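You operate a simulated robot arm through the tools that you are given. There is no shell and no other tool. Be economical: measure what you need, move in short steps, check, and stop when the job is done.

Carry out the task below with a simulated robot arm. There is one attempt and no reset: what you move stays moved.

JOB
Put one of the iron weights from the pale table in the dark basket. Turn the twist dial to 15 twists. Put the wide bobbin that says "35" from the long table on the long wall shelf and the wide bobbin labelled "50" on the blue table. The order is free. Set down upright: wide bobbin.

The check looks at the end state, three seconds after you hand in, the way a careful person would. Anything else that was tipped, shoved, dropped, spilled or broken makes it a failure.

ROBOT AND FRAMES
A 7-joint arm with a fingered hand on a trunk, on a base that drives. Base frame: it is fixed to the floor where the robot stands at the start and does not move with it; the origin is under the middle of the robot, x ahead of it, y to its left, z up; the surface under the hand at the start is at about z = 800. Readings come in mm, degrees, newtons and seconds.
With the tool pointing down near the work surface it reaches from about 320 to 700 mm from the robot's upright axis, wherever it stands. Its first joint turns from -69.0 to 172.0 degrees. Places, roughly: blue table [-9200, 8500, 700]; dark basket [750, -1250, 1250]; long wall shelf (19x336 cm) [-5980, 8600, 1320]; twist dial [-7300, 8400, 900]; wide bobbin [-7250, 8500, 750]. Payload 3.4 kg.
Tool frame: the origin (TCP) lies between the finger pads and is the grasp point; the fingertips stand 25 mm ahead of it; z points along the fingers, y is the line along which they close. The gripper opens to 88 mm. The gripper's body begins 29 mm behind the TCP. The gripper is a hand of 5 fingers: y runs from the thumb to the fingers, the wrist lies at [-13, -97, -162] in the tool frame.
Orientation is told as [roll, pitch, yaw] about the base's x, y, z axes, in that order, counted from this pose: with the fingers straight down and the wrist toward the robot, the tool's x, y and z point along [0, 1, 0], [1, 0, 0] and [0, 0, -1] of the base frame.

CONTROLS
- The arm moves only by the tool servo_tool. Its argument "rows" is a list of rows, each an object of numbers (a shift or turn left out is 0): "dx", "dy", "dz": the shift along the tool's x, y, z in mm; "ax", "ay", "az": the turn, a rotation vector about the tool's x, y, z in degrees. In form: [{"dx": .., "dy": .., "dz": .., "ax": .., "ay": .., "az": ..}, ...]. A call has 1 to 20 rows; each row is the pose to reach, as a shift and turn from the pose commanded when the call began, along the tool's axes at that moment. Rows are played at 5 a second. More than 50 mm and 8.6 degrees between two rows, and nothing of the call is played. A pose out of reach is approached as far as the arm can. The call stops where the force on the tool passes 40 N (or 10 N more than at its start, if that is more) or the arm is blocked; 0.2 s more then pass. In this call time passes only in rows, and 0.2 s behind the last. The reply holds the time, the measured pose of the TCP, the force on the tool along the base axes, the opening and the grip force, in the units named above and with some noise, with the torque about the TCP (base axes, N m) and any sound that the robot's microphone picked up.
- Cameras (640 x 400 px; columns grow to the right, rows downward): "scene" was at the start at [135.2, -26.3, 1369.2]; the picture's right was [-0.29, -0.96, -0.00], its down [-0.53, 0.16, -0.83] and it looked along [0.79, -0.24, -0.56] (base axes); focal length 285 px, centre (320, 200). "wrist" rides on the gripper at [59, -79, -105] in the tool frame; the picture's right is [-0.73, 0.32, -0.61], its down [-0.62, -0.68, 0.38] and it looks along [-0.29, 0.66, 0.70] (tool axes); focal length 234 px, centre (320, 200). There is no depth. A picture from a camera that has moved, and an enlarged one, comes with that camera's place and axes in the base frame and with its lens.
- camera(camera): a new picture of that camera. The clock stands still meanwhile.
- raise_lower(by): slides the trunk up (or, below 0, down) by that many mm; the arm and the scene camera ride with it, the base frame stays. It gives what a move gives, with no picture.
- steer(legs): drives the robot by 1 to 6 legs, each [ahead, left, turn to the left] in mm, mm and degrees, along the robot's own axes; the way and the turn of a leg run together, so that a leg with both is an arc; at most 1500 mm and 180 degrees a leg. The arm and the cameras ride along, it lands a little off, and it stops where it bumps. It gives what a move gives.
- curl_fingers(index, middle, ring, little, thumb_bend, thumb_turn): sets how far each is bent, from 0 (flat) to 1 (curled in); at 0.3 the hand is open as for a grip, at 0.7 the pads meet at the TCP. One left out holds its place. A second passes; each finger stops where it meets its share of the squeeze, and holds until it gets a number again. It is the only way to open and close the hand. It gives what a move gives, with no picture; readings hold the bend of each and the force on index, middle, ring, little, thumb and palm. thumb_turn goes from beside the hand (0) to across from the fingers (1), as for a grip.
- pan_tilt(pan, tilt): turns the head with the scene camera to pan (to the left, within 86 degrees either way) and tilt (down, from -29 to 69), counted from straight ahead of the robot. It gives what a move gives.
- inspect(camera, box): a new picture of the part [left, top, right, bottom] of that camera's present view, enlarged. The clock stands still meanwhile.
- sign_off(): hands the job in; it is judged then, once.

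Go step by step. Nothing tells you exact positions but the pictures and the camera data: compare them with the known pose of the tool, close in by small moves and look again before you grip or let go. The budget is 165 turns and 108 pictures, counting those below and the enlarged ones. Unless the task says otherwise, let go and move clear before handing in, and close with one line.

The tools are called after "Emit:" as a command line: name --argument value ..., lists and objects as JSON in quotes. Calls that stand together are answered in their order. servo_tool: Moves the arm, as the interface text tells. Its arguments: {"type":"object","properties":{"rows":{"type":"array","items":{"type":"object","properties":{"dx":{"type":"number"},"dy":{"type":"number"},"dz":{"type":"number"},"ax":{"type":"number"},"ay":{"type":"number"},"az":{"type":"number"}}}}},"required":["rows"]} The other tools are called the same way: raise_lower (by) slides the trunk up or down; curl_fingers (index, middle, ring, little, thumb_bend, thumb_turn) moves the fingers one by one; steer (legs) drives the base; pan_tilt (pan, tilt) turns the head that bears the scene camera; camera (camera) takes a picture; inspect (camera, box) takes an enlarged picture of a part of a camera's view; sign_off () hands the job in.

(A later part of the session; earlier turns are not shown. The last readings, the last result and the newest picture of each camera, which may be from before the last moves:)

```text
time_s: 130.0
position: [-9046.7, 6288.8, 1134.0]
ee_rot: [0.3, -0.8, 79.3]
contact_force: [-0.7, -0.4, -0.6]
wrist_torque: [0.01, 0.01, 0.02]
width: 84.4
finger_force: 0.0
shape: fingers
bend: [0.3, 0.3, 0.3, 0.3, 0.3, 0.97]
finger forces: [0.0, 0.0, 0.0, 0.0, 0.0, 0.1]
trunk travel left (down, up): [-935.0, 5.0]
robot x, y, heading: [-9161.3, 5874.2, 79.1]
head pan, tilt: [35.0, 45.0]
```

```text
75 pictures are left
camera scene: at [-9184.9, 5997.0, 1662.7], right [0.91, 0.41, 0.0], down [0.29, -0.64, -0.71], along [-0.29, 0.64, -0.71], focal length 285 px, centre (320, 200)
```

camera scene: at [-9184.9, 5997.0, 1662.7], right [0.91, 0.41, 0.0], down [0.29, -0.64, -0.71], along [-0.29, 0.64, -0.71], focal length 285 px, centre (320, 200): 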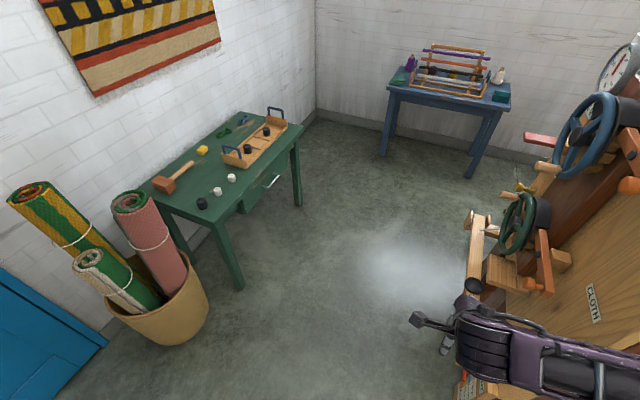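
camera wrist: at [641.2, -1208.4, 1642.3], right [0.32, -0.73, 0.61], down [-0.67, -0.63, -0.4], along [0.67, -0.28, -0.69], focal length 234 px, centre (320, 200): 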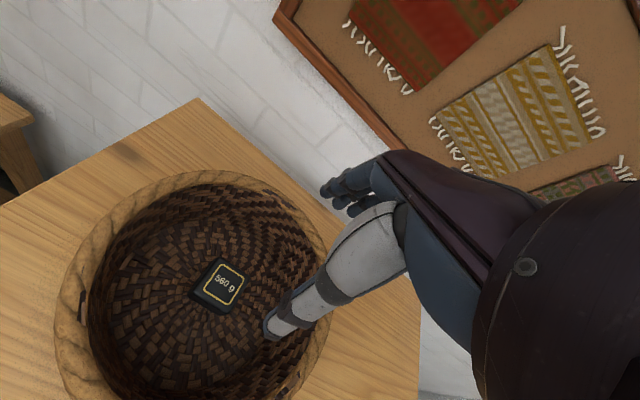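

Corridor is x −10000…−8880; I pass at x ≈ −9450 to y ≈ 7350, then look right along the far wall.

Emit:
steer --legs '[[0, 0, 10.9], [0, 290, 0], [1450, 0, 0]]'

Emit:
pan_tilt --pan -60 --tilt 20

Emit:
camera --camera "scene"

Emit:
pan_tilt --pan 0 --tilt 40

Emit:
camera --camera "scene"

```text
time_s: 139.6
position: [-9409.6, 7762.6, 1134.6]
ee_rot: [0.3, -0.8, 89.9]
contact_force: [0.4, 0.0, 0.6]
wrist_torque: [-0.02, 0.01, 0.0]
width: 84.2
finger_force: 0.1
shape: fingers
bend: [0.3, 0.3, 0.3, 0.3, 0.3, 0.97]
finger forces: [0.1, 0.1, 0.0, 0.0, 0.1, 0.0]
trunk travel left (down, up): [-935.0, 5.0]
robot x, y, heading: [-9448.7, 7331.9, 89.4]
head pan, tilt: [35.0, 45.0]
```

```text
time_s: 141.3
position: [-9409.8, 7761.5, 1134.3]
ee_rot: [0.3, -0.7, 89.9]
contact_force: [-0.4, -0.7, 0.7]
wrist_torque: [0.0, 0.0, -0.02]
width: 84.6
finger_force: 0.1
shape: fingers
bend: [0.3, 0.3, 0.3, 0.3, 0.3, 0.97]
finger forces: [0.0, 0.0, 0.0, 0.1, 0.0, 0.0]
trunk travel left (down, up): [-935.0, 5.0]
robot x, y, heading: [-9447.8, 7332.5, 89.7]
head pan, tilt: [-60.0, 20.0]
```

```text
74 pictures are left
camera scene: at [-9365.7, 7429.7, 1701.4], right [0.5, -0.87, 0.0], down [-0.3, -0.17, -0.94], along [0.81, 0.47, -0.34], focal length 285 px, centre (320, 200)
```

scene: 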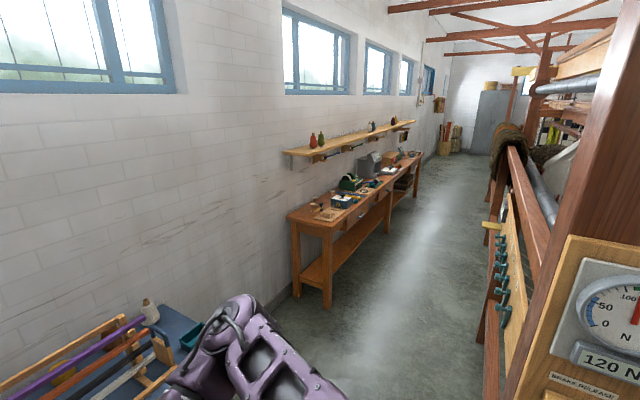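

```text
time_s: 142.6
position: [-9409.5, 7762.2, 1134.0]
ee_rot: [0.3, -0.8, 89.9]
contact_force: [-0.4, 0.3, 1.0]
wrist_torque: [-0.03, 0.02, 0.02]
width: 84.7
finger_force: 0.0
shape: fingers
bend: [0.3, 0.3, 0.3, 0.3, 0.3, 0.97]
finger forces: [0.1, 0.0, 0.1, 0.0, 0.0, 0.0]
trunk travel left (down, up): [-935.0, 5.0]
robot x, y, heading: [-9444.5, 7333.8, 89.7]
head pan, tilt: [0.0, 40.0]
```

```text
73 pictures are left
camera scene: at [-9446.0, 7468.4, 1670.0], right [1.0, 0.0, 0.0], down [0.0, -0.64, -0.77], along [0.0, 0.77, -0.64], focal length 285 px, centre (320, 200)
```

scene: 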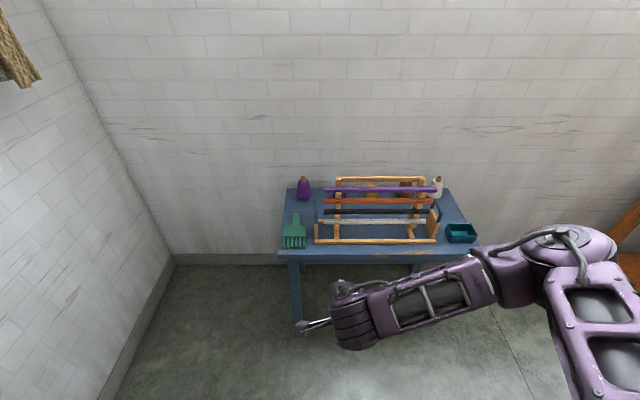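

The long table runs from x ≈ −7650 at front edge y ≈ 8335, shelf above it; the aisle is y 7250–8330. I move to y ≈ 7760 and slide right to x ≈ −7400.

Emit:
steer --legs '[[430, 0, 0.4], [0, -1000, 0], [0, -1000, 0]]'

Emit:
pan_tilt --pan 0 --tilt 40

Emit:
camera --camera "scene"

```text
time_s: 154.8
position: [-7415.0, 8224.1, 1133.6]
ee_rot: [0.3, -0.8, 91.1]
contact_force: [-0.3, 0.2, -0.5]
wrist_torque: [0.02, 0.03, -0.02]
width: 84.6
finger_force: 0.1
shape: fingers
bend: [0.3, 0.3, 0.3, 0.3, 0.3, 0.97]
finger forces: [0.0, 0.0, 0.0, 0.0, 0.0, 0.0]
trunk travel left (down, up): [-935.0, 5.0]
robot x, y, heading: [-7438.5, 7797.1, 91.2]
head pan, tilt: [0.0, 40.0]
```

```text
time_s: 155.4
position: [-7414.0, 8224.9, 1133.5]
ee_rot: [0.3, -0.9, 91.1]
contact_force: [-0.4, 0.7, -0.1]
wrist_torque: [-0.02, -0.01, 0.0]
width: 84.6
finger_force: 0.2
shape: fingers
bend: [0.3, 0.3, 0.3, 0.3, 0.3, 0.97]
finger forces: [0.0, 0.0, 0.0, 0.0, 0.1, 0.0]
trunk travel left (down, up): [-935.0, 5.0]
robot x, y, heading: [-7441.4, 7792.7, 91.1]
head pan, tilt: [0.0, 40.0]
```

```text
72 pictures are left
camera scene: at [-7444.1, 7930.4, 1670.0], right [1.0, 0.02, 0.0], down [0.01, -0.64, -0.77], along [-0.02, 0.77, -0.64], focal length 285 px, centre (320, 200)
```

scene: 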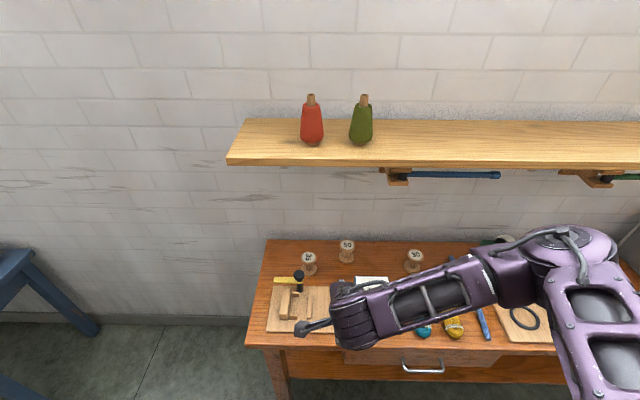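

Three labelled bobbins stand at the back of the table. I zoom in and read them.

Emit:
inspect --camera "scene" --box '[240, 225, 440, 350]'

Emit:
camera --camera "wrist"

```text
3.20 times, centred on (340, 288) of scene
camera zoom: at [-7444.1, 7930.4, 1670.0], right [1.0, 0.02, 0.0], down [0.01, -0.64, -0.77], along [-0.02, 0.77, -0.64], focal length 913 px, centre (256, -80)
```

zoom: 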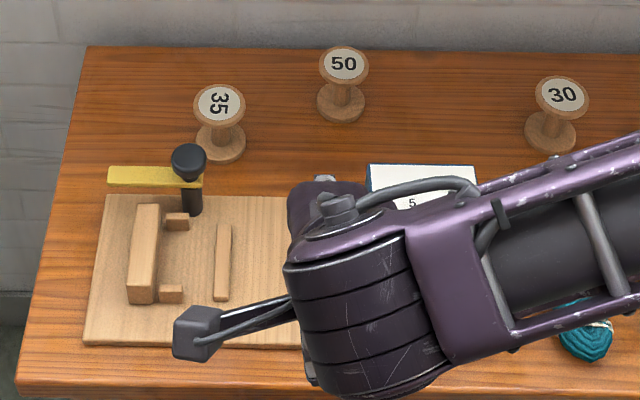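

```text
70 pictures are left
camera wrist: at [-7470.9, 8142.2, 1237.8], right [0.72, 0.33, 0.61], down [0.64, -0.66, -0.4], along [0.27, 0.67, -0.69], focal length 234 px, centre (320, 200)
```

wrist: 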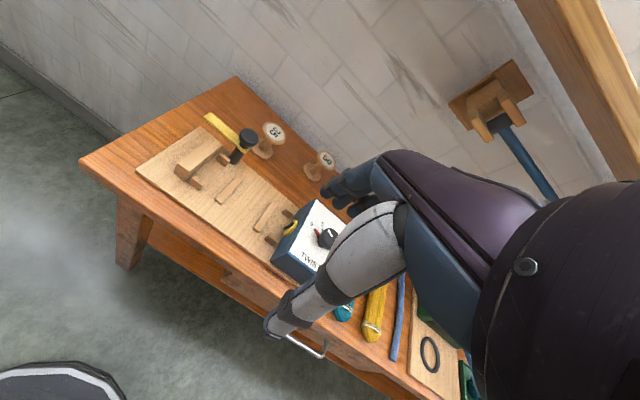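

Labels: 35 at ~[−7502, 8603], 50 at ~[−7356, 8659], 30 to the right; table top z ≈ 768, tops z ≈ 840. The dial box is under my arm. I raise the hand, lower the trunk to working height and look at the dial.

Emit:
servo_tool --rows '[{"dz": -45}, {"dz": -90}, {"dz": -135}, {"dz": -180}, {"dz": -225}, {"dz": -270}, {"dz": -300}]'

Emit:
raise_lower --by -310

Emit:
pan_tilt --pan -10 --tilt 42

Emit:
camera --camera "scene"

Emit:
camera --camera "wrist"

```text
time_s: 157.0
position: [-7413.4, 8219.7, 1434.9]
ee_rot: [0.2, -0.8, 91.2]
contact_force: [-0.1, -0.3, 0.2]
wrist_torque: [0.02, -0.03, -0.02]
width: 84.7
finger_force: 0.1
shape: fingers
bend: [0.3, 0.3, 0.3, 0.3, 0.3, 0.97]
finger forces: [0.1, 0.1, 0.0, 0.0, 0.0, 0.1]
trunk travel left (down, up): [-935.0, 5.0]
robot x, y, heading: [-7439.6, 7798.8, 91.2]
head pan, tilt: [0.0, 40.0]
```

```text
time_s: 160.1
position: [-7412.8, 8220.5, 1124.1]
ee_rot: [0.3, -0.8, 91.3]
contact_force: [-0.4, -0.1, 0.5]
wrist_torque: [0.02, -0.02, 0.0]
width: 84.5
finger_force: 0.0
shape: fingers
bend: [0.3, 0.3, 0.3, 0.3, 0.3, 0.97]
finger forces: [0.1, 0.0, 0.1, 0.0, 0.0, 0.1]
trunk travel left (down, up): [-625.0, 315.0]
robot x, y, heading: [-7442.3, 7793.1, 91.3]
head pan, tilt: [0.0, 40.0]
```

```text
time_s: 160.8
position: [-7414.2, 8220.1, 1124.1]
ee_rot: [0.3, -0.8, 91.2]
contact_force: [0.0, -0.6, -0.1]
wrist_torque: [-0.01, -0.01, 0.01]
width: 84.6
finger_force: 0.1
shape: fingers
bend: [0.3, 0.3, 0.3, 0.3, 0.3, 0.97]
finger forces: [0.0, 0.0, 0.0, 0.0, 0.0, 0.0]
trunk travel left (down, up): [-625.0, 315.0]
robot x, y, heading: [-7441.5, 7796.9, 91.2]
head pan, tilt: [-10.0, 42.0]
```

```text
69 pictures are left
camera scene: at [-7429.6, 7928.1, 1357.1], right [0.99, -0.15, 0.0], down [-0.1, -0.66, -0.74], along [0.11, 0.73, -0.67], focal length 285 px, centre (320, 200)
```

scene: 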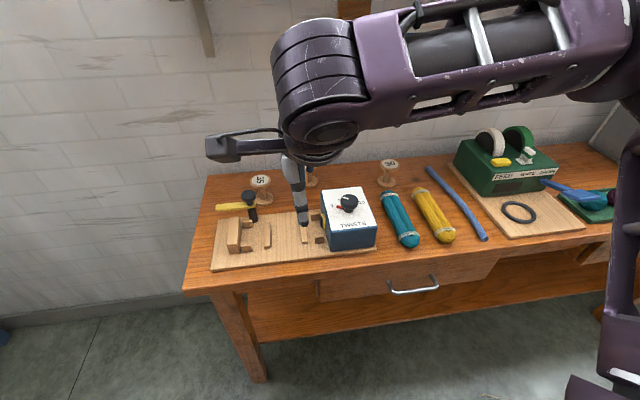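

```text
68 pictures are left
camera wrist: at [-7469.9, 8137.2, 1228.3], right [0.72, 0.33, 0.61], down [0.64, -0.66, -0.4], along [0.27, 0.67, -0.69], focal length 234 px, centre (320, 200)
```

wrist: 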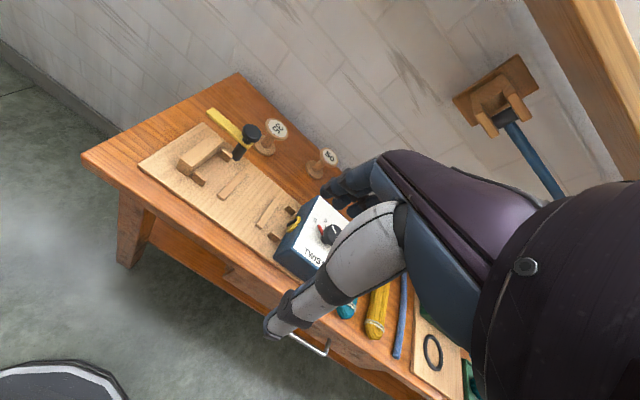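

Emit:
inspect --camera "scene" --box '[305, 175, 400, 255]'

```text
5.00 times, centred on (352, 215) of scene
camera zoom: at [-7429.6, 7928.1, 1357.1], right [0.99, -0.15, 0.0], down [-0.1, -0.66, -0.74], along [0.11, 0.73, -0.67], focal length 1427 px, centre (158, 125)
```

zoom: 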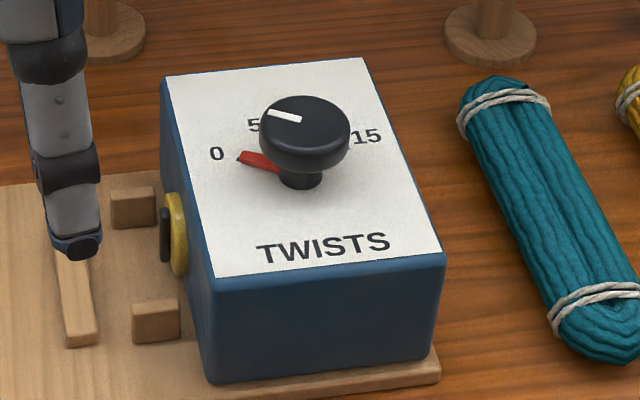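

The dial knob (red pointer near 0; scale 0,5,(10),15 clockwise) is at about [−7287, 8415, ~890]. I move closer and shift the hand left to get a clear close view.

Emit:
steer --legs '[[130, -130, -1]]'

Emit:
servo_tool --rows '[{"dx": 45, "dy": -10}, {"dx": 90, "dy": -20}, {"dx": 135, "dy": -30}, {"dx": 180, "dy": -40}]'

Emit:
pan_tilt --pan 0 --tilt 55

Emit:
camera --camera "scene"

```text
time_s: 162.4
position: [-7276.0, 8351.9, 1124.4]
ee_rot: [0.3, -0.8, 90.2]
contact_force: [-0.4, 0.2, 0.4]
wrist_torque: [-0.03, 0.02, 0.0]
width: 84.8
finger_force: 0.0
shape: fingers
bend: [0.3, 0.3, 0.3, 0.3, 0.3, 0.97]
finger forces: [0.0, 0.0, 0.1, 0.0, 0.0, 0.1]
trunk travel left (down, up): [-625.0, 315.0]
robot x, y, heading: [-7314.9, 7928.6, 90.2]
head pan, tilt: [-10.0, 42.0]
```

```text
time_s: 163.4
position: [-7459.5, 8309.0, 1125.3]
ee_rot: [0.2, -0.9, 90.2]
contact_force: [-0.9, -0.7, -0.1]
wrist_torque: [-0.03, 0.02, -0.03]
width: 84.7
finger_force: 0.1
shape: fingers
bend: [0.3, 0.3, 0.3, 0.3, 0.3, 0.97]
finger forces: [0.1, 0.0, 0.1, 0.0, 0.0, 0.1]
trunk travel left (down, up): [-625.0, 315.0]
robot x, y, heading: [-7311.7, 7926.9, 90.1]
head pan, tilt: [-10.0, 42.0]
```

```text
time_s: 164.1
position: [-7455.3, 8309.7, 1124.4]
ee_rot: [0.3, -0.8, 90.2]
contact_force: [-0.1, -0.3, 1.0]
wrist_torque: [0.02, -0.02, 0.03]
width: 84.7
finger_force: 0.0
shape: fingers
bend: [0.3, 0.3, 0.3, 0.3, 0.3, 0.97]
finger forces: [0.0, 0.0, 0.1, 0.0, 0.1, 0.0]
trunk travel left (down, up): [-625.0, 315.0]
robot x, y, heading: [-7310.9, 7927.7, 90.2]
head pan, tilt: [0.0, 55.0]
```

```text
66 pictures are left
camera scene: at [-7312.1, 8048.5, 1339.4], right [1.0, 0.0, 0.0], down [0.0, -0.82, -0.57], along [0.0, 0.57, -0.82], focal length 285 px, centre (320, 200)
```

scene: 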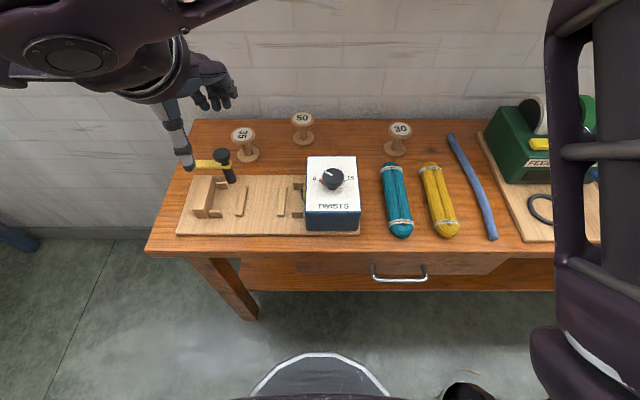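

Emit:
inspect --camera "scene" --box '[290, 145, 380, 240]'

Emit:
inspect --camera "scene" --box '[220, 100, 430, 200]'

```text
4.21 times, centred on (335, 192) of scene
camera zoom: at [-7312.1, 8048.5, 1339.4], right [1.0, 0.0, 0.0], down [0.0, -0.82, -0.57], along [0.0, 0.57, -0.82], focal length 1202 px, centre (257, 232)
```

zoom: 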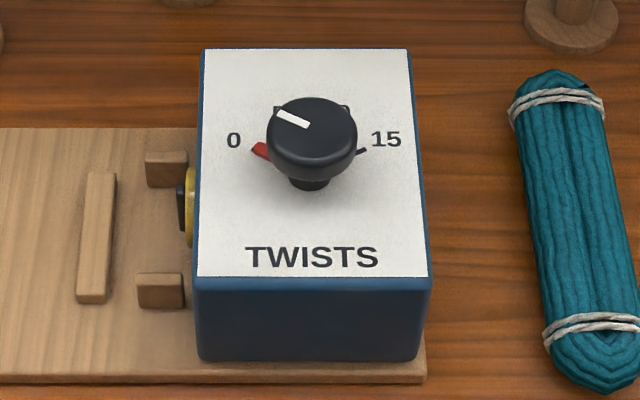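

```text
3.05 times, centred on (325, 150) of scene
camera zoom: at [-7312.1, 8048.5, 1339.4], right [1.0, 0.0, 0.0], down [0.0, -0.82, -0.57], along [0.0, 0.57, -0.82], focal length 870 px, centre (305, 352)
```

zoom: 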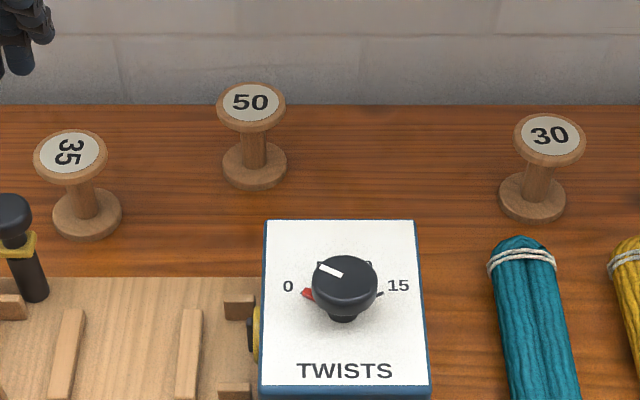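

The scale runs 0 at −60° to 15 at +60° about the pivot; knob cap ≈ 42 mm wide, z 892–915, axis at [−7287, 8406]. It needs 120° clockwise. I go above it first and test whether the arm can yaw ±60° there.

Emit:
servo_tool --rows '[{"dx": -40, "dy": 22, "dz": 10}, {"dx": -80, "dy": 45, "dz": 25}, {"dx": -120, "dy": 68, "dz": 40}, {"dx": -150, "dy": 85, "dz": 70}, {"dx": -169, "dy": 96, "dz": 110}, {"dx": -169, "dy": 96, "dz": 145}]'

Emit:
servo_tool --rows '[{"az": -8.5}, {"az": -17}, {"az": -25.5}, {"az": -34}, {"az": -42.5}, {"az": -51}, {"az": -60}]'

Emit:
camera --camera "scene"

```text
time_s: 165.5
position: [-7289.4, 8409.5, 979.8]
ee_rot: [0.2, -0.7, 90.1]
contact_force: [-0.6, -1.0, -0.5]
wrist_torque: [0.02, 0.02, 0.02]
width: 84.5
finger_force: 0.1
shape: fingers
bend: [0.3, 0.3, 0.3, 0.3, 0.3, 0.97]
finger forces: [0.0, 0.1, 0.1, 0.0, 0.1, 0.0]
trunk travel left (down, up): [-625.0, 315.0]
robot x, y, heading: [-7312.6, 7926.3, 90.0]
head pan, tilt: [0.0, 55.0]
```

```text
refused: row 7 steps farther than a row can; nothing moved
```

```text
63 pictures are left
camera scene: at [-7312.5, 8049.0, 1339.3], right [1.0, 0.0, 0.0], down [0.0, -0.82, -0.57], along [0.0, 0.57, -0.82], focal length 285 px, centre (320, 200)
```

scene: 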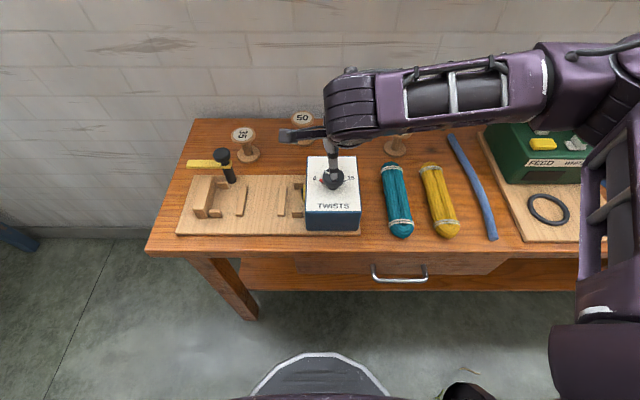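

Emit:
servo_tool --rows '[{"az": 8}, {"az": 16}, {"az": 24}, {"az": 32}, {"az": 40}, {"az": 48}, {"az": 56}, {"az": 64}]'

Emit:
servo_tool --rows '[{"az": -8}, {"az": -16}, {"az": -24}, {"az": -32}, {"az": -40}, {"az": -48}, {"az": -56}, {"az": -64}, {"az": -72}, {"az": -80}, {"az": -88}, {"az": -96}, {"az": -104}, {"az": -112}, {"az": -120}, {"az": -126}]'

Emit:
camera --camera "scene"

Emit:
camera --camera "wrist"

```text
time_s: 167.3
position: [-7289.4, 8407.8, 980.1]
ee_rot: [0.9, -0.2, 26.0]
contact_force: [-1.1, 0.2, 0.2]
wrist_torque: [0.0, -0.02, -0.04]
width: 84.7
finger_force: 0.1
shape: fingers
bend: [0.3, 0.3, 0.3, 0.3, 0.3, 0.97]
finger forces: [0.0, 0.1, 0.1, 0.0, 0.1, 0.1]
trunk travel left (down, up): [-625.0, 315.0]
robot x, y, heading: [-7311.8, 7928.8, 89.9]
head pan, tilt: [0.0, 55.0]
```

```text
time_s: 170.7
position: [-7289.6, 8408.0, 980.1]
ee_rot: [-0.5, -0.7, 152.2]
contact_force: [0.6, -0.5, -0.5]
wrist_torque: [-0.03, 0.0, -0.04]
width: 84.7
finger_force: 0.0
shape: fingers
bend: [0.3, 0.3, 0.3, 0.3, 0.3, 0.97]
finger forces: [0.0, 0.1, 0.0, 0.0, 0.1, 0.0]
trunk travel left (down, up): [-625.0, 315.0]
robot x, y, heading: [-7311.8, 7923.1, 90.2]
head pan, tilt: [0.0, 55.0]
```

```text
62 pictures are left
camera scene: at [-7312.2, 8048.7, 1339.3], right [1.0, 0.0, 0.0], down [0.0, -0.82, -0.57], along [0.0, 0.57, -0.82], focal length 285 px, centre (320, 200)
```

scene: 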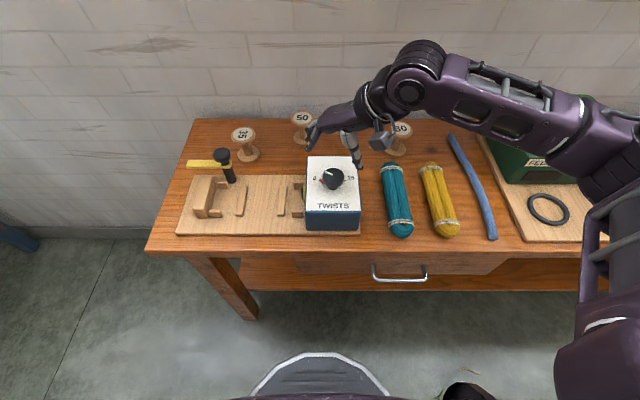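

```text
61 pictures are left
camera wrist: at [-7245.0, 8317.0, 1083.4], right [0.06, 0.78, 0.62], down [0.89, 0.24, -0.39], along [-0.45, 0.57, -0.69], focal length 234 px, centre (320, 200)
```

wrist: 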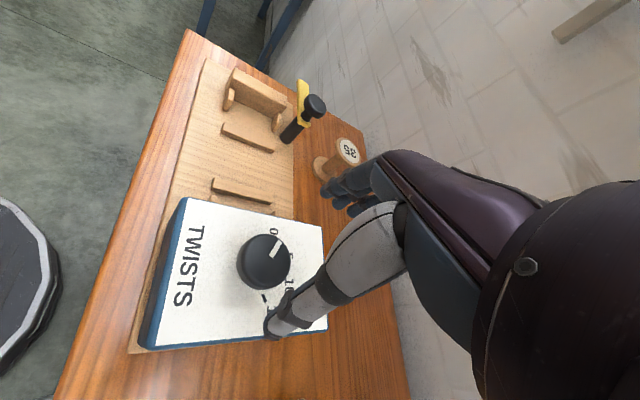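

Both yaw extremes are reachable and the knob axis is confirmed near [−7288, 8403]. I lower onto the knob at this yaw and grip.

Emit:
servo_tool --rows '[{"dx": 2.8, "dy": -3.2, "dz": 25}, {"dx": 2.8, "dy": -3.2, "dz": 50}, {"dx": 2.8, "dy": -3.2, "dz": 71}]'

Emit:
inspect --camera "scene" --box '[280, 120, 400, 240]'

Emit:
camera --camera "wrist"

```text
time_s: 171.5
position: [-7285.6, 8405.0, 909.9]
ee_rot: [-0.7, -0.6, 152.1]
contact_force: [0.2, -0.1, 1.1]
wrist_torque: [0.01, 0.02, -0.01]
width: 84.7
finger_force: 0.1
shape: fingers
bend: [0.3, 0.3, 0.3, 0.3, 0.3, 0.97]
finger forces: [0.1, 0.4, 0.1, 0.0, 0.0, 0.0]
trunk travel left (down, up): [-625.0, 315.0]
robot x, y, heading: [-7316.5, 7926.7, 90.2]
head pan, tilt: [0.0, 55.0]
```

```text
3.33 times, centred on (340, 180) of scene
camera zoom: at [-7312.1, 8048.5, 1339.4], right [1.0, 0.0, 0.0], down [0.0, -0.82, -0.57], along [0.0, 0.57, -0.82], focal length 951 px, centre (253, 267)
```

zoom: 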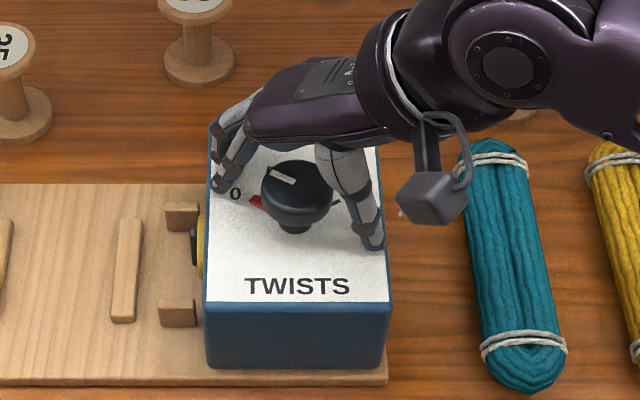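

```text
59 pictures are left
camera wrist: at [-7243.6, 8313.5, 1012.8], right [0.06, 0.78, 0.62], down [0.89, 0.24, -0.38], along [-0.45, 0.57, -0.68], focal length 234 px, centre (320, 200)
```

wrist: 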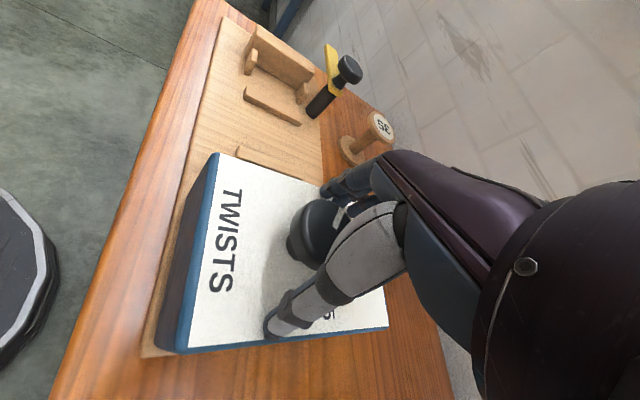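

Knob is centred between thumb and fingers. I close on it.

Emit:
curl_fingers --index 0.7 --middle 0.7 --ring 0.6 --thumb_bend 0.7

Emit:
inspect --camera "scene" --box '[280, 120, 400, 240]'

```text
time_s: 172.5
position: [-7288.1, 8404.2, 912.6]
ee_rot: [-0.8, -0.9, 152.1]
contact_force: [0.7, 3.9, 29.0]
wrist_torque: [-0.31, -0.34, -0.01]
width: 27.4
finger_force: 25.6
shape: fingers
bend: [0.57, 0.69, 0.6, 0.3, 0.6, 0.98]
finger forces: [16.7, 1.5, 0.0, 0.0, 33.1, 0.1]
trunk travel left (down, up): [-625.0, 315.0]
robot x, y, heading: [-7314.6, 7928.2, 89.9]
head pan, tilt: [0.0, 55.0]
```

```text
3.33 times, centred on (340, 180) of scene
camera zoom: at [-7312.5, 8045.4, 1339.9], right [1.0, 0.0, 0.0], down [0.0, -0.82, -0.58], along [0.0, 0.58, -0.82], focal length 951 px, centre (253, 267)
```

zoom: 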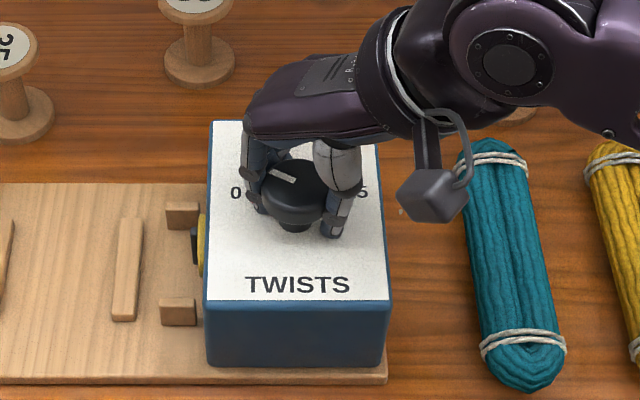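

The fingertips seem to press down on the panel (29 N). I ease up 4 mm, then try a small turn and check.

Emit:
servo_tool --rows '[{"dz": -4}]'

Emit:
servo_tool --rows '[{"az": 5}, {"az": 10}, {"az": 15}, {"az": 20}]'

Emit:
inspect --camera "scene" --box '[280, 120, 400, 240]'

```text
time_s: 172.9
position: [-7287.3, 8404.8, 912.3]
ee_rot: [-0.6, -0.5, 152.2]
contact_force: [-0.3, 4.2, 11.1]
wrist_torque: [0.06, 0.23, -0.01]
width: 27.4
finger_force: 17.2
shape: fingers
bend: [0.57, 0.69, 0.6, 0.3, 0.6, 0.98]
finger forces: [19.6, 1.4, 0.0, 0.0, 13.1, 0.0]
trunk travel left (down, up): [-625.0, 315.0]
robot x, y, heading: [-7314.3, 7925.5, 89.8]
head pan, tilt: [0.0, 55.0]
```

```text
time_s: 173.9
position: [-7285.8, 8404.1, 913.1]
ee_rot: [-0.3, -0.7, 132.0]
contact_force: [3.7, -3.4, 2.0]
wrist_torque: [-0.01, 0.0, 0.04]
width: 27.4
finger_force: 13.3
shape: fingers
bend: [0.57, 0.69, 0.6, 0.3, 0.59, 0.98]
finger forces: [9.7, 0.8, 0.1, 0.0, 15.9, 0.1]
trunk travel left (down, up): [-625.0, 315.0]
robot x, y, heading: [-7314.5, 7928.1, 90.1]
head pan, tilt: [0.0, 55.0]
```

```text
3.33 times, centred on (340, 180) of scene
camera zoom: at [-7311.6, 8047.4, 1339.3], right [1.0, 0.0, 0.0], down [0.0, -0.82, -0.57], along [0.0, 0.57, -0.82], focal length 951 px, centre (253, 267)
```

zoom: 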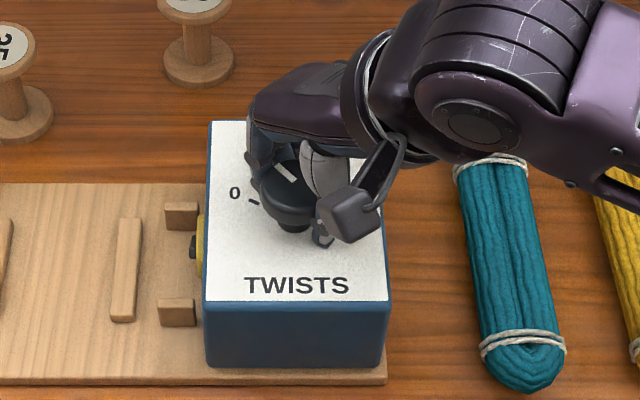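

The knob turns with the hand (the 0 tick is now uncovered). I continue 92° more.

Emit:
servo_tool --rows '[{"az": 6}, {"az": 12}, {"az": 18}, {"az": 24}, {"az": 30}, {"az": 36}, {"az": 42}, {"az": 48}, {"az": 54}, {"az": 60}, {"az": 66}, {"az": 72}, {"az": 78}, {"az": 84}, {"az": 88}, {"az": 92}]'

Emit:
inspect --camera "scene" --box '[280, 120, 400, 240]'

```text
time_s: 177.3
position: [-7285.8, 8403.5, 913.9]
ee_rot: [0.9, -0.3, 40.0]
contact_force: [6.2, -13.6, -5.6]
wrist_torque: [-0.11, -0.11, 0.03]
width: 27.2
finger_force: 12.7
shape: fingers
bend: [0.6, 0.68, 0.6, 0.3, 0.57, 1.0]
finger forces: [7.3, 3.9, 0.0, 0.1, 12.8, 0.1]
trunk travel left (down, up): [-625.0, 315.0]
robot x, y, heading: [-7315.6, 7928.0, 90.1]
head pan, tilt: [0.0, 55.0]
```

```text
3.33 times, centred on (340, 180) of scene
camera zoom: at [-7311.1, 8045.8, 1339.6], right [1.0, 0.0, 0.0], down [0.0, -0.82, -0.58], along [0.0, 0.58, -0.82], focal length 951 px, centre (253, 267)
```

zoom: 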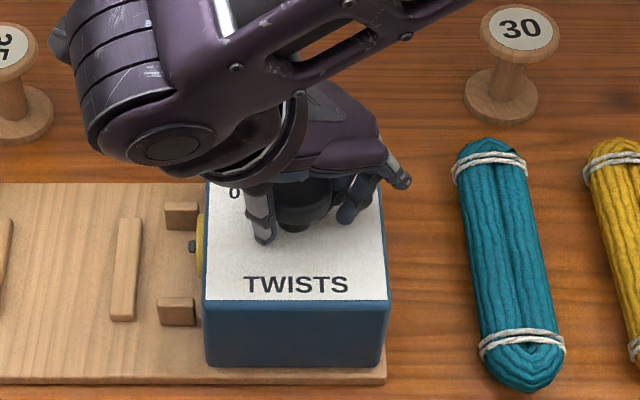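

I open, lift, and check where the pointer stands.

Emit:
curl_fingers --index 0.3 --middle 0.3 --ring 0.3 --thumb_bend 0.3

Emit:
servo_tool --rows '[{"dz": -25}, {"dz": -60}, {"dz": -100}]'

Emit:
inspect --camera "wrist" --box '[60, 100, 380, 400]'

Emit:
inspect --camera "scene" --box '[280, 140, 400, 240]'

```text
time_s: 178.3
position: [-7287.2, 8404.1, 914.3]
ee_rot: [0.8, -0.3, 40.1]
contact_force: [0.2, 0.2, 0.0]
wrist_torque: [0.02, 0.02, 0.0]
width: 84.1
finger_force: 0.0
shape: fingers
bend: [0.3, 0.3, 0.3, 0.3, 0.3, 0.98]
finger forces: [0.1, 0.0, 0.0, 0.0, 0.0, 0.0]
trunk travel left (down, up): [-625.0, 315.0]
robot x, y, heading: [-7314.3, 7929.5, 90.1]
head pan, tilt: [0.0, 55.0]
```

```text
time_s: 179.1
position: [-7286.3, 8402.5, 1015.5]
ee_rot: [0.8, -0.4, 40.2]
contact_force: [0.2, 0.7, 0.3]
wrist_torque: [0.01, -0.01, 0.0]
width: 84.3
finger_force: 0.0
shape: fingers
bend: [0.3, 0.3, 0.3, 0.3, 0.3, 0.98]
finger forces: [0.0, 0.0, 0.1, 0.1, 0.0, 0.1]
trunk travel left (down, up): [-625.0, 315.0]
robot x, y, heading: [-7313.5, 7928.7, 90.1]
head pan, tilt: [0.0, 55.0]
```

```text
1.33 times, centred on (220, 250) of wrist
camera zoom: at [-7383.5, 8393.6, 1119.4], right [0.72, -0.36, 0.6], down [-0.12, -0.91, -0.4], along [0.69, 0.21, -0.7], focal length 312 px, centre (453, 133)
```

zoom: 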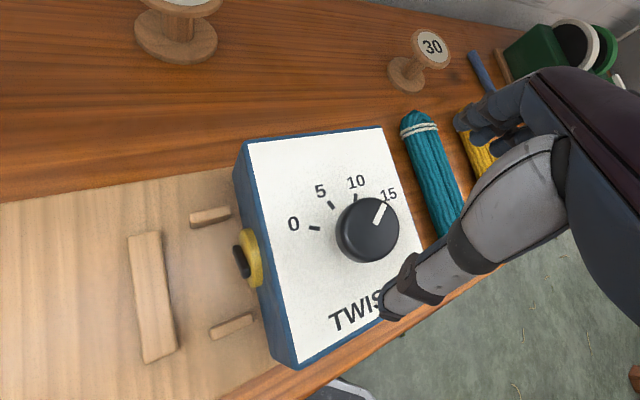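

```text
4.00 times, centred on (340, 190) of scene
camera zoom: at [-7312.3, 8047.0, 1339.4], right [1.0, 0.0, 0.0], down [0.0, -0.82, -0.57], along [0.0, 0.57, -0.82], focal length 1141 px, centre (240, 240)
```

zoom: 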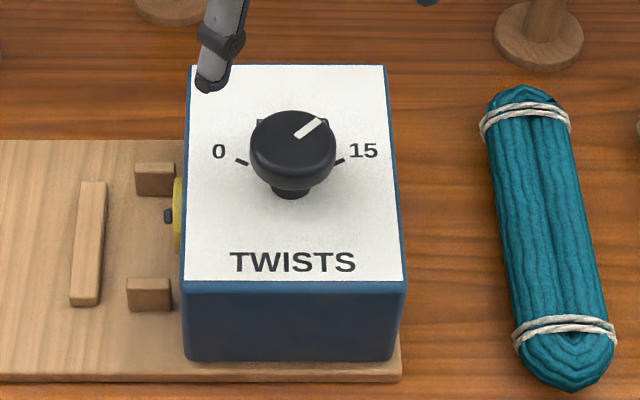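

The indicator line rotated about 115° and is now at roughly 50–55°; the 15 mark is at 60°. I re-grip and add about 6°.

Emit:
servo_tool --rows '[{"dz": 35}, {"dz": 75}, {"dz": 102}]'

Emit:
curl_fingers --index 0.7 --middle 0.7 --ring 0.6 --thumb_bend 0.7

Emit:
servo_tool --rows '[{"az": 2}, {"az": 4}, {"az": 6}]'

Emit:
curl_fingers --index 0.3 --middle 0.3 --ring 0.3 --thumb_bend 0.3

Emit:
servo_tool --rows '[{"dz": -25}, {"dz": -60}, {"dz": -100}]'

Emit:
inspect --camera "scene" --box '[305, 155, 365, 205]'

```text
time_s: 179.9
position: [-7286.6, 8405.7, 911.2]
ee_rot: [0.7, -0.2, 40.1]
contact_force: [-0.4, -0.6, 0.0]
wrist_torque: [-0.01, 0.01, -0.01]
width: 84.5
finger_force: 0.0
shape: fingers
bend: [0.3, 0.3, 0.3, 0.3, 0.3, 0.98]
finger forces: [0.0, 0.0, 0.0, 0.1, 0.0, 0.0]
trunk travel left (down, up): [-625.0, 315.0]
robot x, y, heading: [-7310.5, 7929.8, 90.3]
head pan, tilt: [0.0, 55.0]
```

```text
time_s: 180.9
position: [-7287.5, 8404.3, 912.4]
ee_rot: [0.8, -0.3, 40.1]
contact_force: [-2.5, -0.6, 11.5]
wrist_torque: [-0.03, 0.1, 0.02]
width: 23.4
finger_force: 14.6
shape: fingers
bend: [0.6, 0.66, 0.6, 0.3, 0.6, 0.96]
finger forces: [7.4, 4.4, 0.0, 0.0, 17.3, 0.1]
trunk travel left (down, up): [-625.0, 315.0]
robot x, y, heading: [-7310.0, 7926.6, 90.0]
head pan, tilt: [0.0, 55.0]
```

```text
time_s: 181.7
position: [-7287.6, 8404.0, 912.8]
ee_rot: [0.9, -0.3, 34.2]
contact_force: [-4.0, 0.3, 11.1]
wrist_torque: [-0.04, 0.02, 0.04]
width: 23.4
finger_force: 14.1
shape: fingers
bend: [0.6, 0.66, 0.6, 0.3, 0.6, 0.96]
finger forces: [7.8, 4.6, 0.1, 0.0, 15.4, 0.0]
trunk travel left (down, up): [-625.0, 315.0]
robot x, y, heading: [-7310.6, 7929.0, 90.2]
head pan, tilt: [0.0, 55.0]
```

```text
time_s: 182.7
position: [-7286.8, 8406.8, 911.5]
ee_rot: [0.9, -0.2, 34.1]
contact_force: [0.1, -0.3, 0.2]
wrist_torque: [-0.03, 0.0, -0.02]
width: 84.5
finger_force: 0.2
shape: fingers
bend: [0.3, 0.3, 0.3, 0.3, 0.3, 0.97]
finger forces: [0.1, 0.0, 0.0, 0.0, 0.0, 0.0]
trunk travel left (down, up): [-625.0, 315.0]
robot x, y, heading: [-7314.5, 7925.8, 90.0]
head pan, tilt: [0.0, 55.0]
```

```text
time_s: 183.5
position: [-7287.9, 8403.0, 1011.7]
ee_rot: [0.8, -0.2, 34.2]
contact_force: [0.2, -0.1, -0.7]
wrist_torque: [0.03, 0.02, 0.0]
width: 84.6
finger_force: 0.0
shape: fingers
bend: [0.3, 0.3, 0.3, 0.3, 0.3, 0.97]
finger forces: [0.1, 0.0, 0.0, 0.1, 0.0, 0.0]
trunk travel left (down, up): [-625.0, 315.0]
robot x, y, heading: [-7311.3, 7927.0, 90.4]
head pan, tilt: [0.0, 55.0]
```

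```text
8.00 times, centred on (335, 180) of scene
camera zoom: at [-7312.5, 8047.1, 1339.4], right [1.0, 0.0, 0.0], down [0.0, -0.82, -0.57], along [0.0, 0.57, -0.82], focal length 2283 px, centre (200, 360)
```

zoom: 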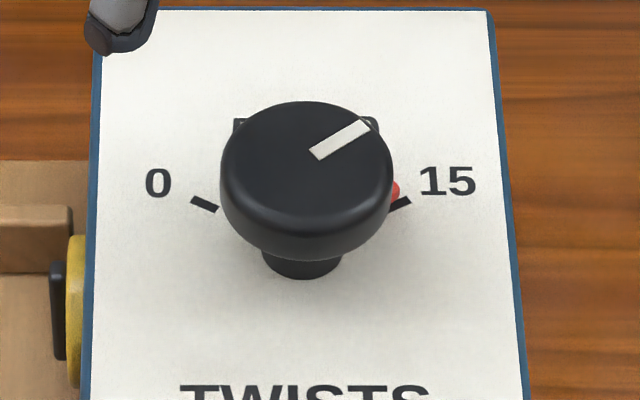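

The red tip is now just short of the 15 tick (about 7–8°). One more small turn.

Emit:
servo_tool --rows '[{"dz": 35}, {"dz": 75}, {"dz": 101}]'

Emit:
curl_fingers --index 0.7 --middle 0.7 --ring 0.6 --thumb_bend 0.7

Emit:
servo_tool --rows '[{"az": 2}, {"az": 4}, {"az": 6}, {"az": 8}]'

Emit:
curl_fingers --index 0.3 --middle 0.3 --ring 0.3 --thumb_bend 0.3

Emit:
servo_tool --rows '[{"dz": -25}, {"dz": -60}, {"dz": -100}]'

Emit:
inspect --camera "scene" --box '[305, 155, 365, 205]'

```text
time_s: 184.3
position: [-7286.3, 8405.7, 910.1]
ee_rot: [0.8, -0.2, 34.3]
contact_force: [0.4, -0.2, 0.5]
wrist_torque: [0.01, -0.02, 0.0]
width: 84.6
finger_force: 0.6
shape: fingers
bend: [0.3, 0.3, 0.3, 0.3, 0.3, 0.97]
finger forces: [0.0, 0.9, 0.1, 0.0, 0.1, 0.0]
trunk travel left (down, up): [-625.0, 315.0]
robot x, y, heading: [-7315.5, 7926.7, 90.2]
head pan, tilt: [0.0, 55.0]
```

```text
time_s: 185.3
position: [-7288.3, 8404.1, 911.9]
ee_rot: [1.0, -0.4, 34.2]
contact_force: [-1.2, 4.0, 24.6]
wrist_torque: [0.48, -0.97, 0.14]
width: 23.5
finger_force: 21.7
shape: fingers
bend: [0.61, 0.39, 0.6, 0.3, 0.59, 0.96]
finger forces: [8.1, 22.9, 0.0, 0.0, 12.1, 0.0]
trunk travel left (down, up): [-625.0, 315.0]
robot x, y, heading: [-7308.9, 7926.3, 90.1]
head pan, tilt: [0.0, 55.0]
```

```text
time_s: 186.3
position: [-7288.4, 8406.0, 913.0]
ee_rot: [1.1, -0.3, 26.1]
contact_force: [-2.8, 10.7, 32.6]
wrist_torque: [0.59, -1.15, 0.49]
width: 23.5
finger_force: 25.1
shape: fingers
bend: [0.61, 0.38, 0.6, 0.3, 0.59, 0.97]
finger forces: [8.4, 28.4, 0.0, 0.0, 13.2, 0.0]
trunk travel left (down, up): [-625.0, 315.0]
robot x, y, heading: [-7313.0, 7928.9, 90.3]
head pan, tilt: [0.0, 55.0]
```

```text
time_s: 187.3
position: [-7288.3, 8402.6, 911.1]
ee_rot: [0.9, -0.2, 26.1]
contact_force: [-8.3, -0.8, 18.6]
wrist_torque: [0.34, -0.14, 0.14]
width: 58.6
finger_force: 9.2
shape: fingers
bend: [0.73, 0.3, 0.3, 0.3, 0.3, 0.97]
finger forces: [18.4, 0.0, 0.0, 0.0, 0.1, 0.1]
trunk travel left (down, up): [-625.0, 315.0]
robot x, y, heading: [-7310.4, 7922.9, 90.1]
head pan, tilt: [0.0, 55.0]
```

```text
time_s: 188.1
position: [-7285.5, 8401.9, 1011.2]
ee_rot: [0.9, -0.1, 26.1]
contact_force: [-0.2, -0.3, 0.0]
wrist_torque: [-0.02, 0.01, -0.06]
width: 84.6
finger_force: 0.0
shape: fingers
bend: [0.3, 0.3, 0.3, 0.3, 0.3, 0.97]
finger forces: [0.0, 0.1, 0.0, 0.0, 0.0, 0.0]
trunk travel left (down, up): [-625.0, 315.0]
robot x, y, heading: [-7312.4, 7927.2, 90.0]
head pan, tilt: [0.0, 55.0]
```

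```text
8.00 times, centred on (335, 180) of scene
camera zoom: at [-7312.2, 8047.4, 1339.3], right [1.0, 0.0, 0.0], down [0.0, -0.82, -0.57], along [0.0, 0.57, -0.82], focal length 2283 px, centre (200, 360)
```

zoom: 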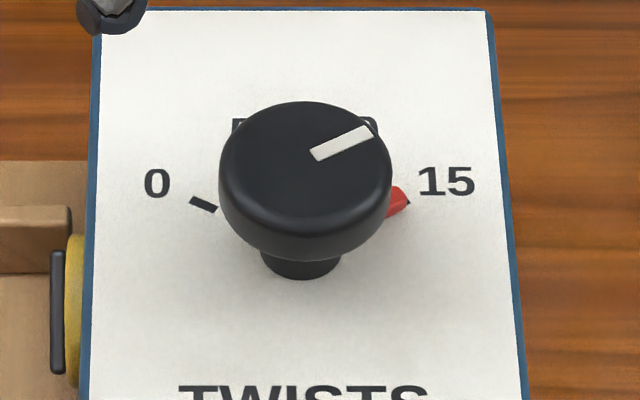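

The red pointer now sits on the 15 tick. I double-check with the wrist view.

Emit:
inspect --camera "wrist" --box '[140, 100, 340, 300]'

```text
2.00 times, centred on (240, 200) of wrist
camera zoom: at [-7381.8, 8418.4, 1116.4], right [0.61, -0.52, 0.6], down [-0.34, -0.85, -0.39], along [0.71, 0.04, -0.7], focal length 468 px, centre (480, 200)
```

zoom: 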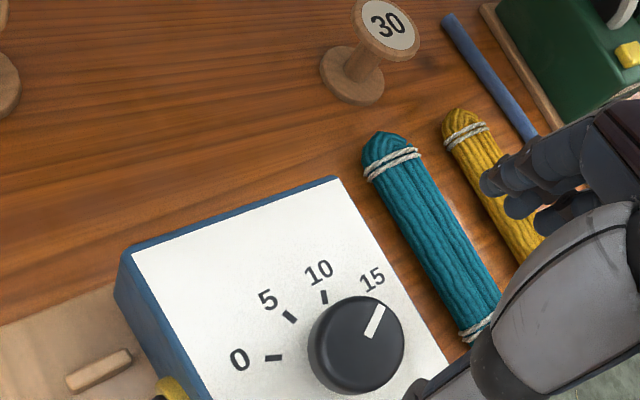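

Dial done at 15. Next bobbin "35" at ~[−7507, 8597]. I turn the hand back to straight, and move forward 85 mm.

Emit:
servo_tool --rows '[{"az": -8}, {"az": -16}, {"az": -24}, {"az": -32}, {"az": -40}, {"az": -48}, {"az": -56}, {"az": -64}]'

Emit:
steer --legs '[[85, 0, 0]]'

Emit:
servo_tool --rows '[{"dx": 40, "dy": 10, "dz": 0}, {"dx": 80, "dy": 25}, {"dx": 120, "dy": 40}, {"dx": 160, "dy": 60}, {"dx": 200, "dy": 80, "dz": 5}, {"dx": 218, "dy": 100, "dz": 20}]'

Emit:
camera --camera "wrist"

Emit:
camera --camera "scene"

```text
time_s: 189.9
position: [-7287.0, 8403.9, 1010.5]
ee_rot: [0.4, -0.8, 90.3]
contact_force: [0.1, -0.3, -1.1]
wrist_torque: [-0.02, -0.02, -0.01]
width: 84.6
finger_force: 0.0
shape: fingers
bend: [0.3, 0.3, 0.3, 0.3, 0.3, 0.97]
finger forces: [0.0, 0.1, 0.0, 0.0, 0.1, 0.1]
trunk travel left (down, up): [-625.0, 315.0]
robot x, y, heading: [-7315.7, 7923.7, 89.9]
head pan, tilt: [0.0, 55.0]
```

```text
time_s: 191.0
position: [-7287.8, 8489.5, 1010.1]
ee_rot: [0.3, -0.9, 90.2]
contact_force: [-0.6, 0.3, 1.2]
wrist_torque: [-0.05, 0.0, -0.02]
width: 84.5
finger_force: 0.0
shape: fingers
bend: [0.3, 0.3, 0.3, 0.3, 0.3, 0.97]
finger forces: [0.0, 0.0, 0.0, 0.1, 0.1, 0.0]
trunk travel left (down, up): [-625.0, 315.0]
robot x, y, heading: [-7312.7, 8013.1, 89.9]
head pan, tilt: [0.0, 55.0]
```

```text
time_s: 192.4
position: [-7506.9, 8589.2, 991.9]
ee_rot: [0.2, -0.8, 90.2]
contact_force: [0.1, 0.4, -0.2]
wrist_torque: [0.0, -0.02, 0.01]
width: 84.4
finger_force: 0.0
shape: fingers
bend: [0.3, 0.3, 0.3, 0.3, 0.3, 0.97]
finger forces: [0.1, 0.0, 0.0, 0.0, 0.1, 0.0]
trunk travel left (down, up): [-625.0, 315.0]
robot x, y, heading: [-7313.1, 8011.2, 89.9]
head pan, tilt: [0.0, 55.0]
```

```text
50 pictures are left
camera wrist: at [-7565.3, 8507.1, 1095.4], right [0.73, 0.32, 0.61], down [0.62, -0.67, -0.39], along [0.28, 0.67, -0.69], focal length 234 px, centre (320, 200)
```

wrist: 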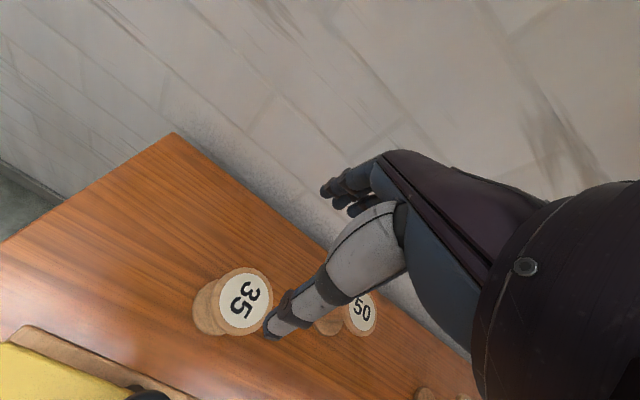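

```text
49 pictures are left
camera scene: at [-7313.3, 8134.1, 1339.3], right [1.0, 0.0, 0.0], down [0.0, -0.82, -0.57], along [0.0, 0.57, -0.82], focal length 285 px, centre (320, 200)
```

scene: 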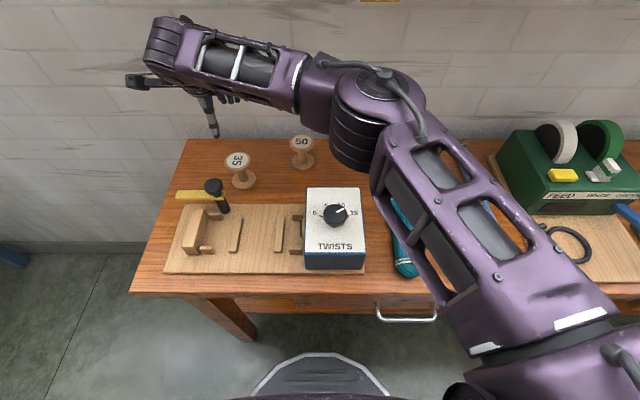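

Triangulating both views, labels are at z ≈ 867 (table ≈ 798): "35" at ~[−7498, 8569], "50" at ~[−7358, 8625]. I centre over "35" and go down to just above it.

Emit:
servo_tool --rows '[{"dx": -9, "dy": -20, "dz": 40}, {"dx": -9, "dy": -20, "dz": 85}]'

Emit:
camera --camera "wrist"

Emit:
inspect --camera "scene" --box '[160, 80, 320, 220]'

```text
time_s: 193.0
position: [-7497.8, 8570.9, 906.4]
ee_rot: [0.3, -0.8, 90.1]
contact_force: [-0.9, 0.3, -0.5]
wrist_torque: [-0.03, -0.02, -0.01]
width: 84.7
finger_force: 0.1
shape: fingers
bend: [0.3, 0.3, 0.3, 0.3, 0.3, 0.97]
finger forces: [0.1, 0.0, 0.0, 0.1, 0.1, 0.0]
trunk travel left (down, up): [-625.0, 315.0]
robot x, y, heading: [-7311.5, 8013.4, 90.0]
head pan, tilt: [0.0, 55.0]
```

```text
48 pictures are left
camera wrist: at [-7555.4, 8488.5, 1010.5], right [0.73, 0.32, 0.61], down [0.62, -0.67, -0.4], along [0.28, 0.67, -0.69], focal length 234 px, centre (320, 200)
```

wrist: 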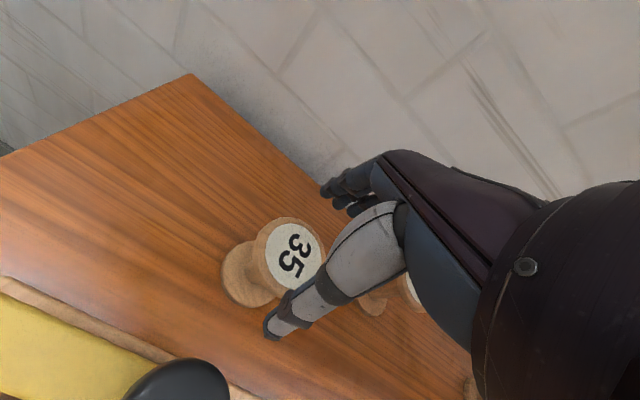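

```text
2.86 times, centred on (240, 150) of scene
camera zoom: at [-7313.4, 8134.0, 1339.3], right [1.0, 0.0, 0.0], down [0.0, -0.82, -0.57], along [0.0, 0.57, -0.82], focal length 815 px, centre (549, 343)
```

zoom: 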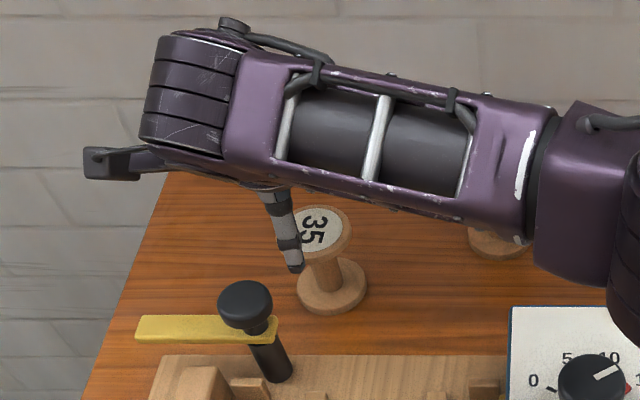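

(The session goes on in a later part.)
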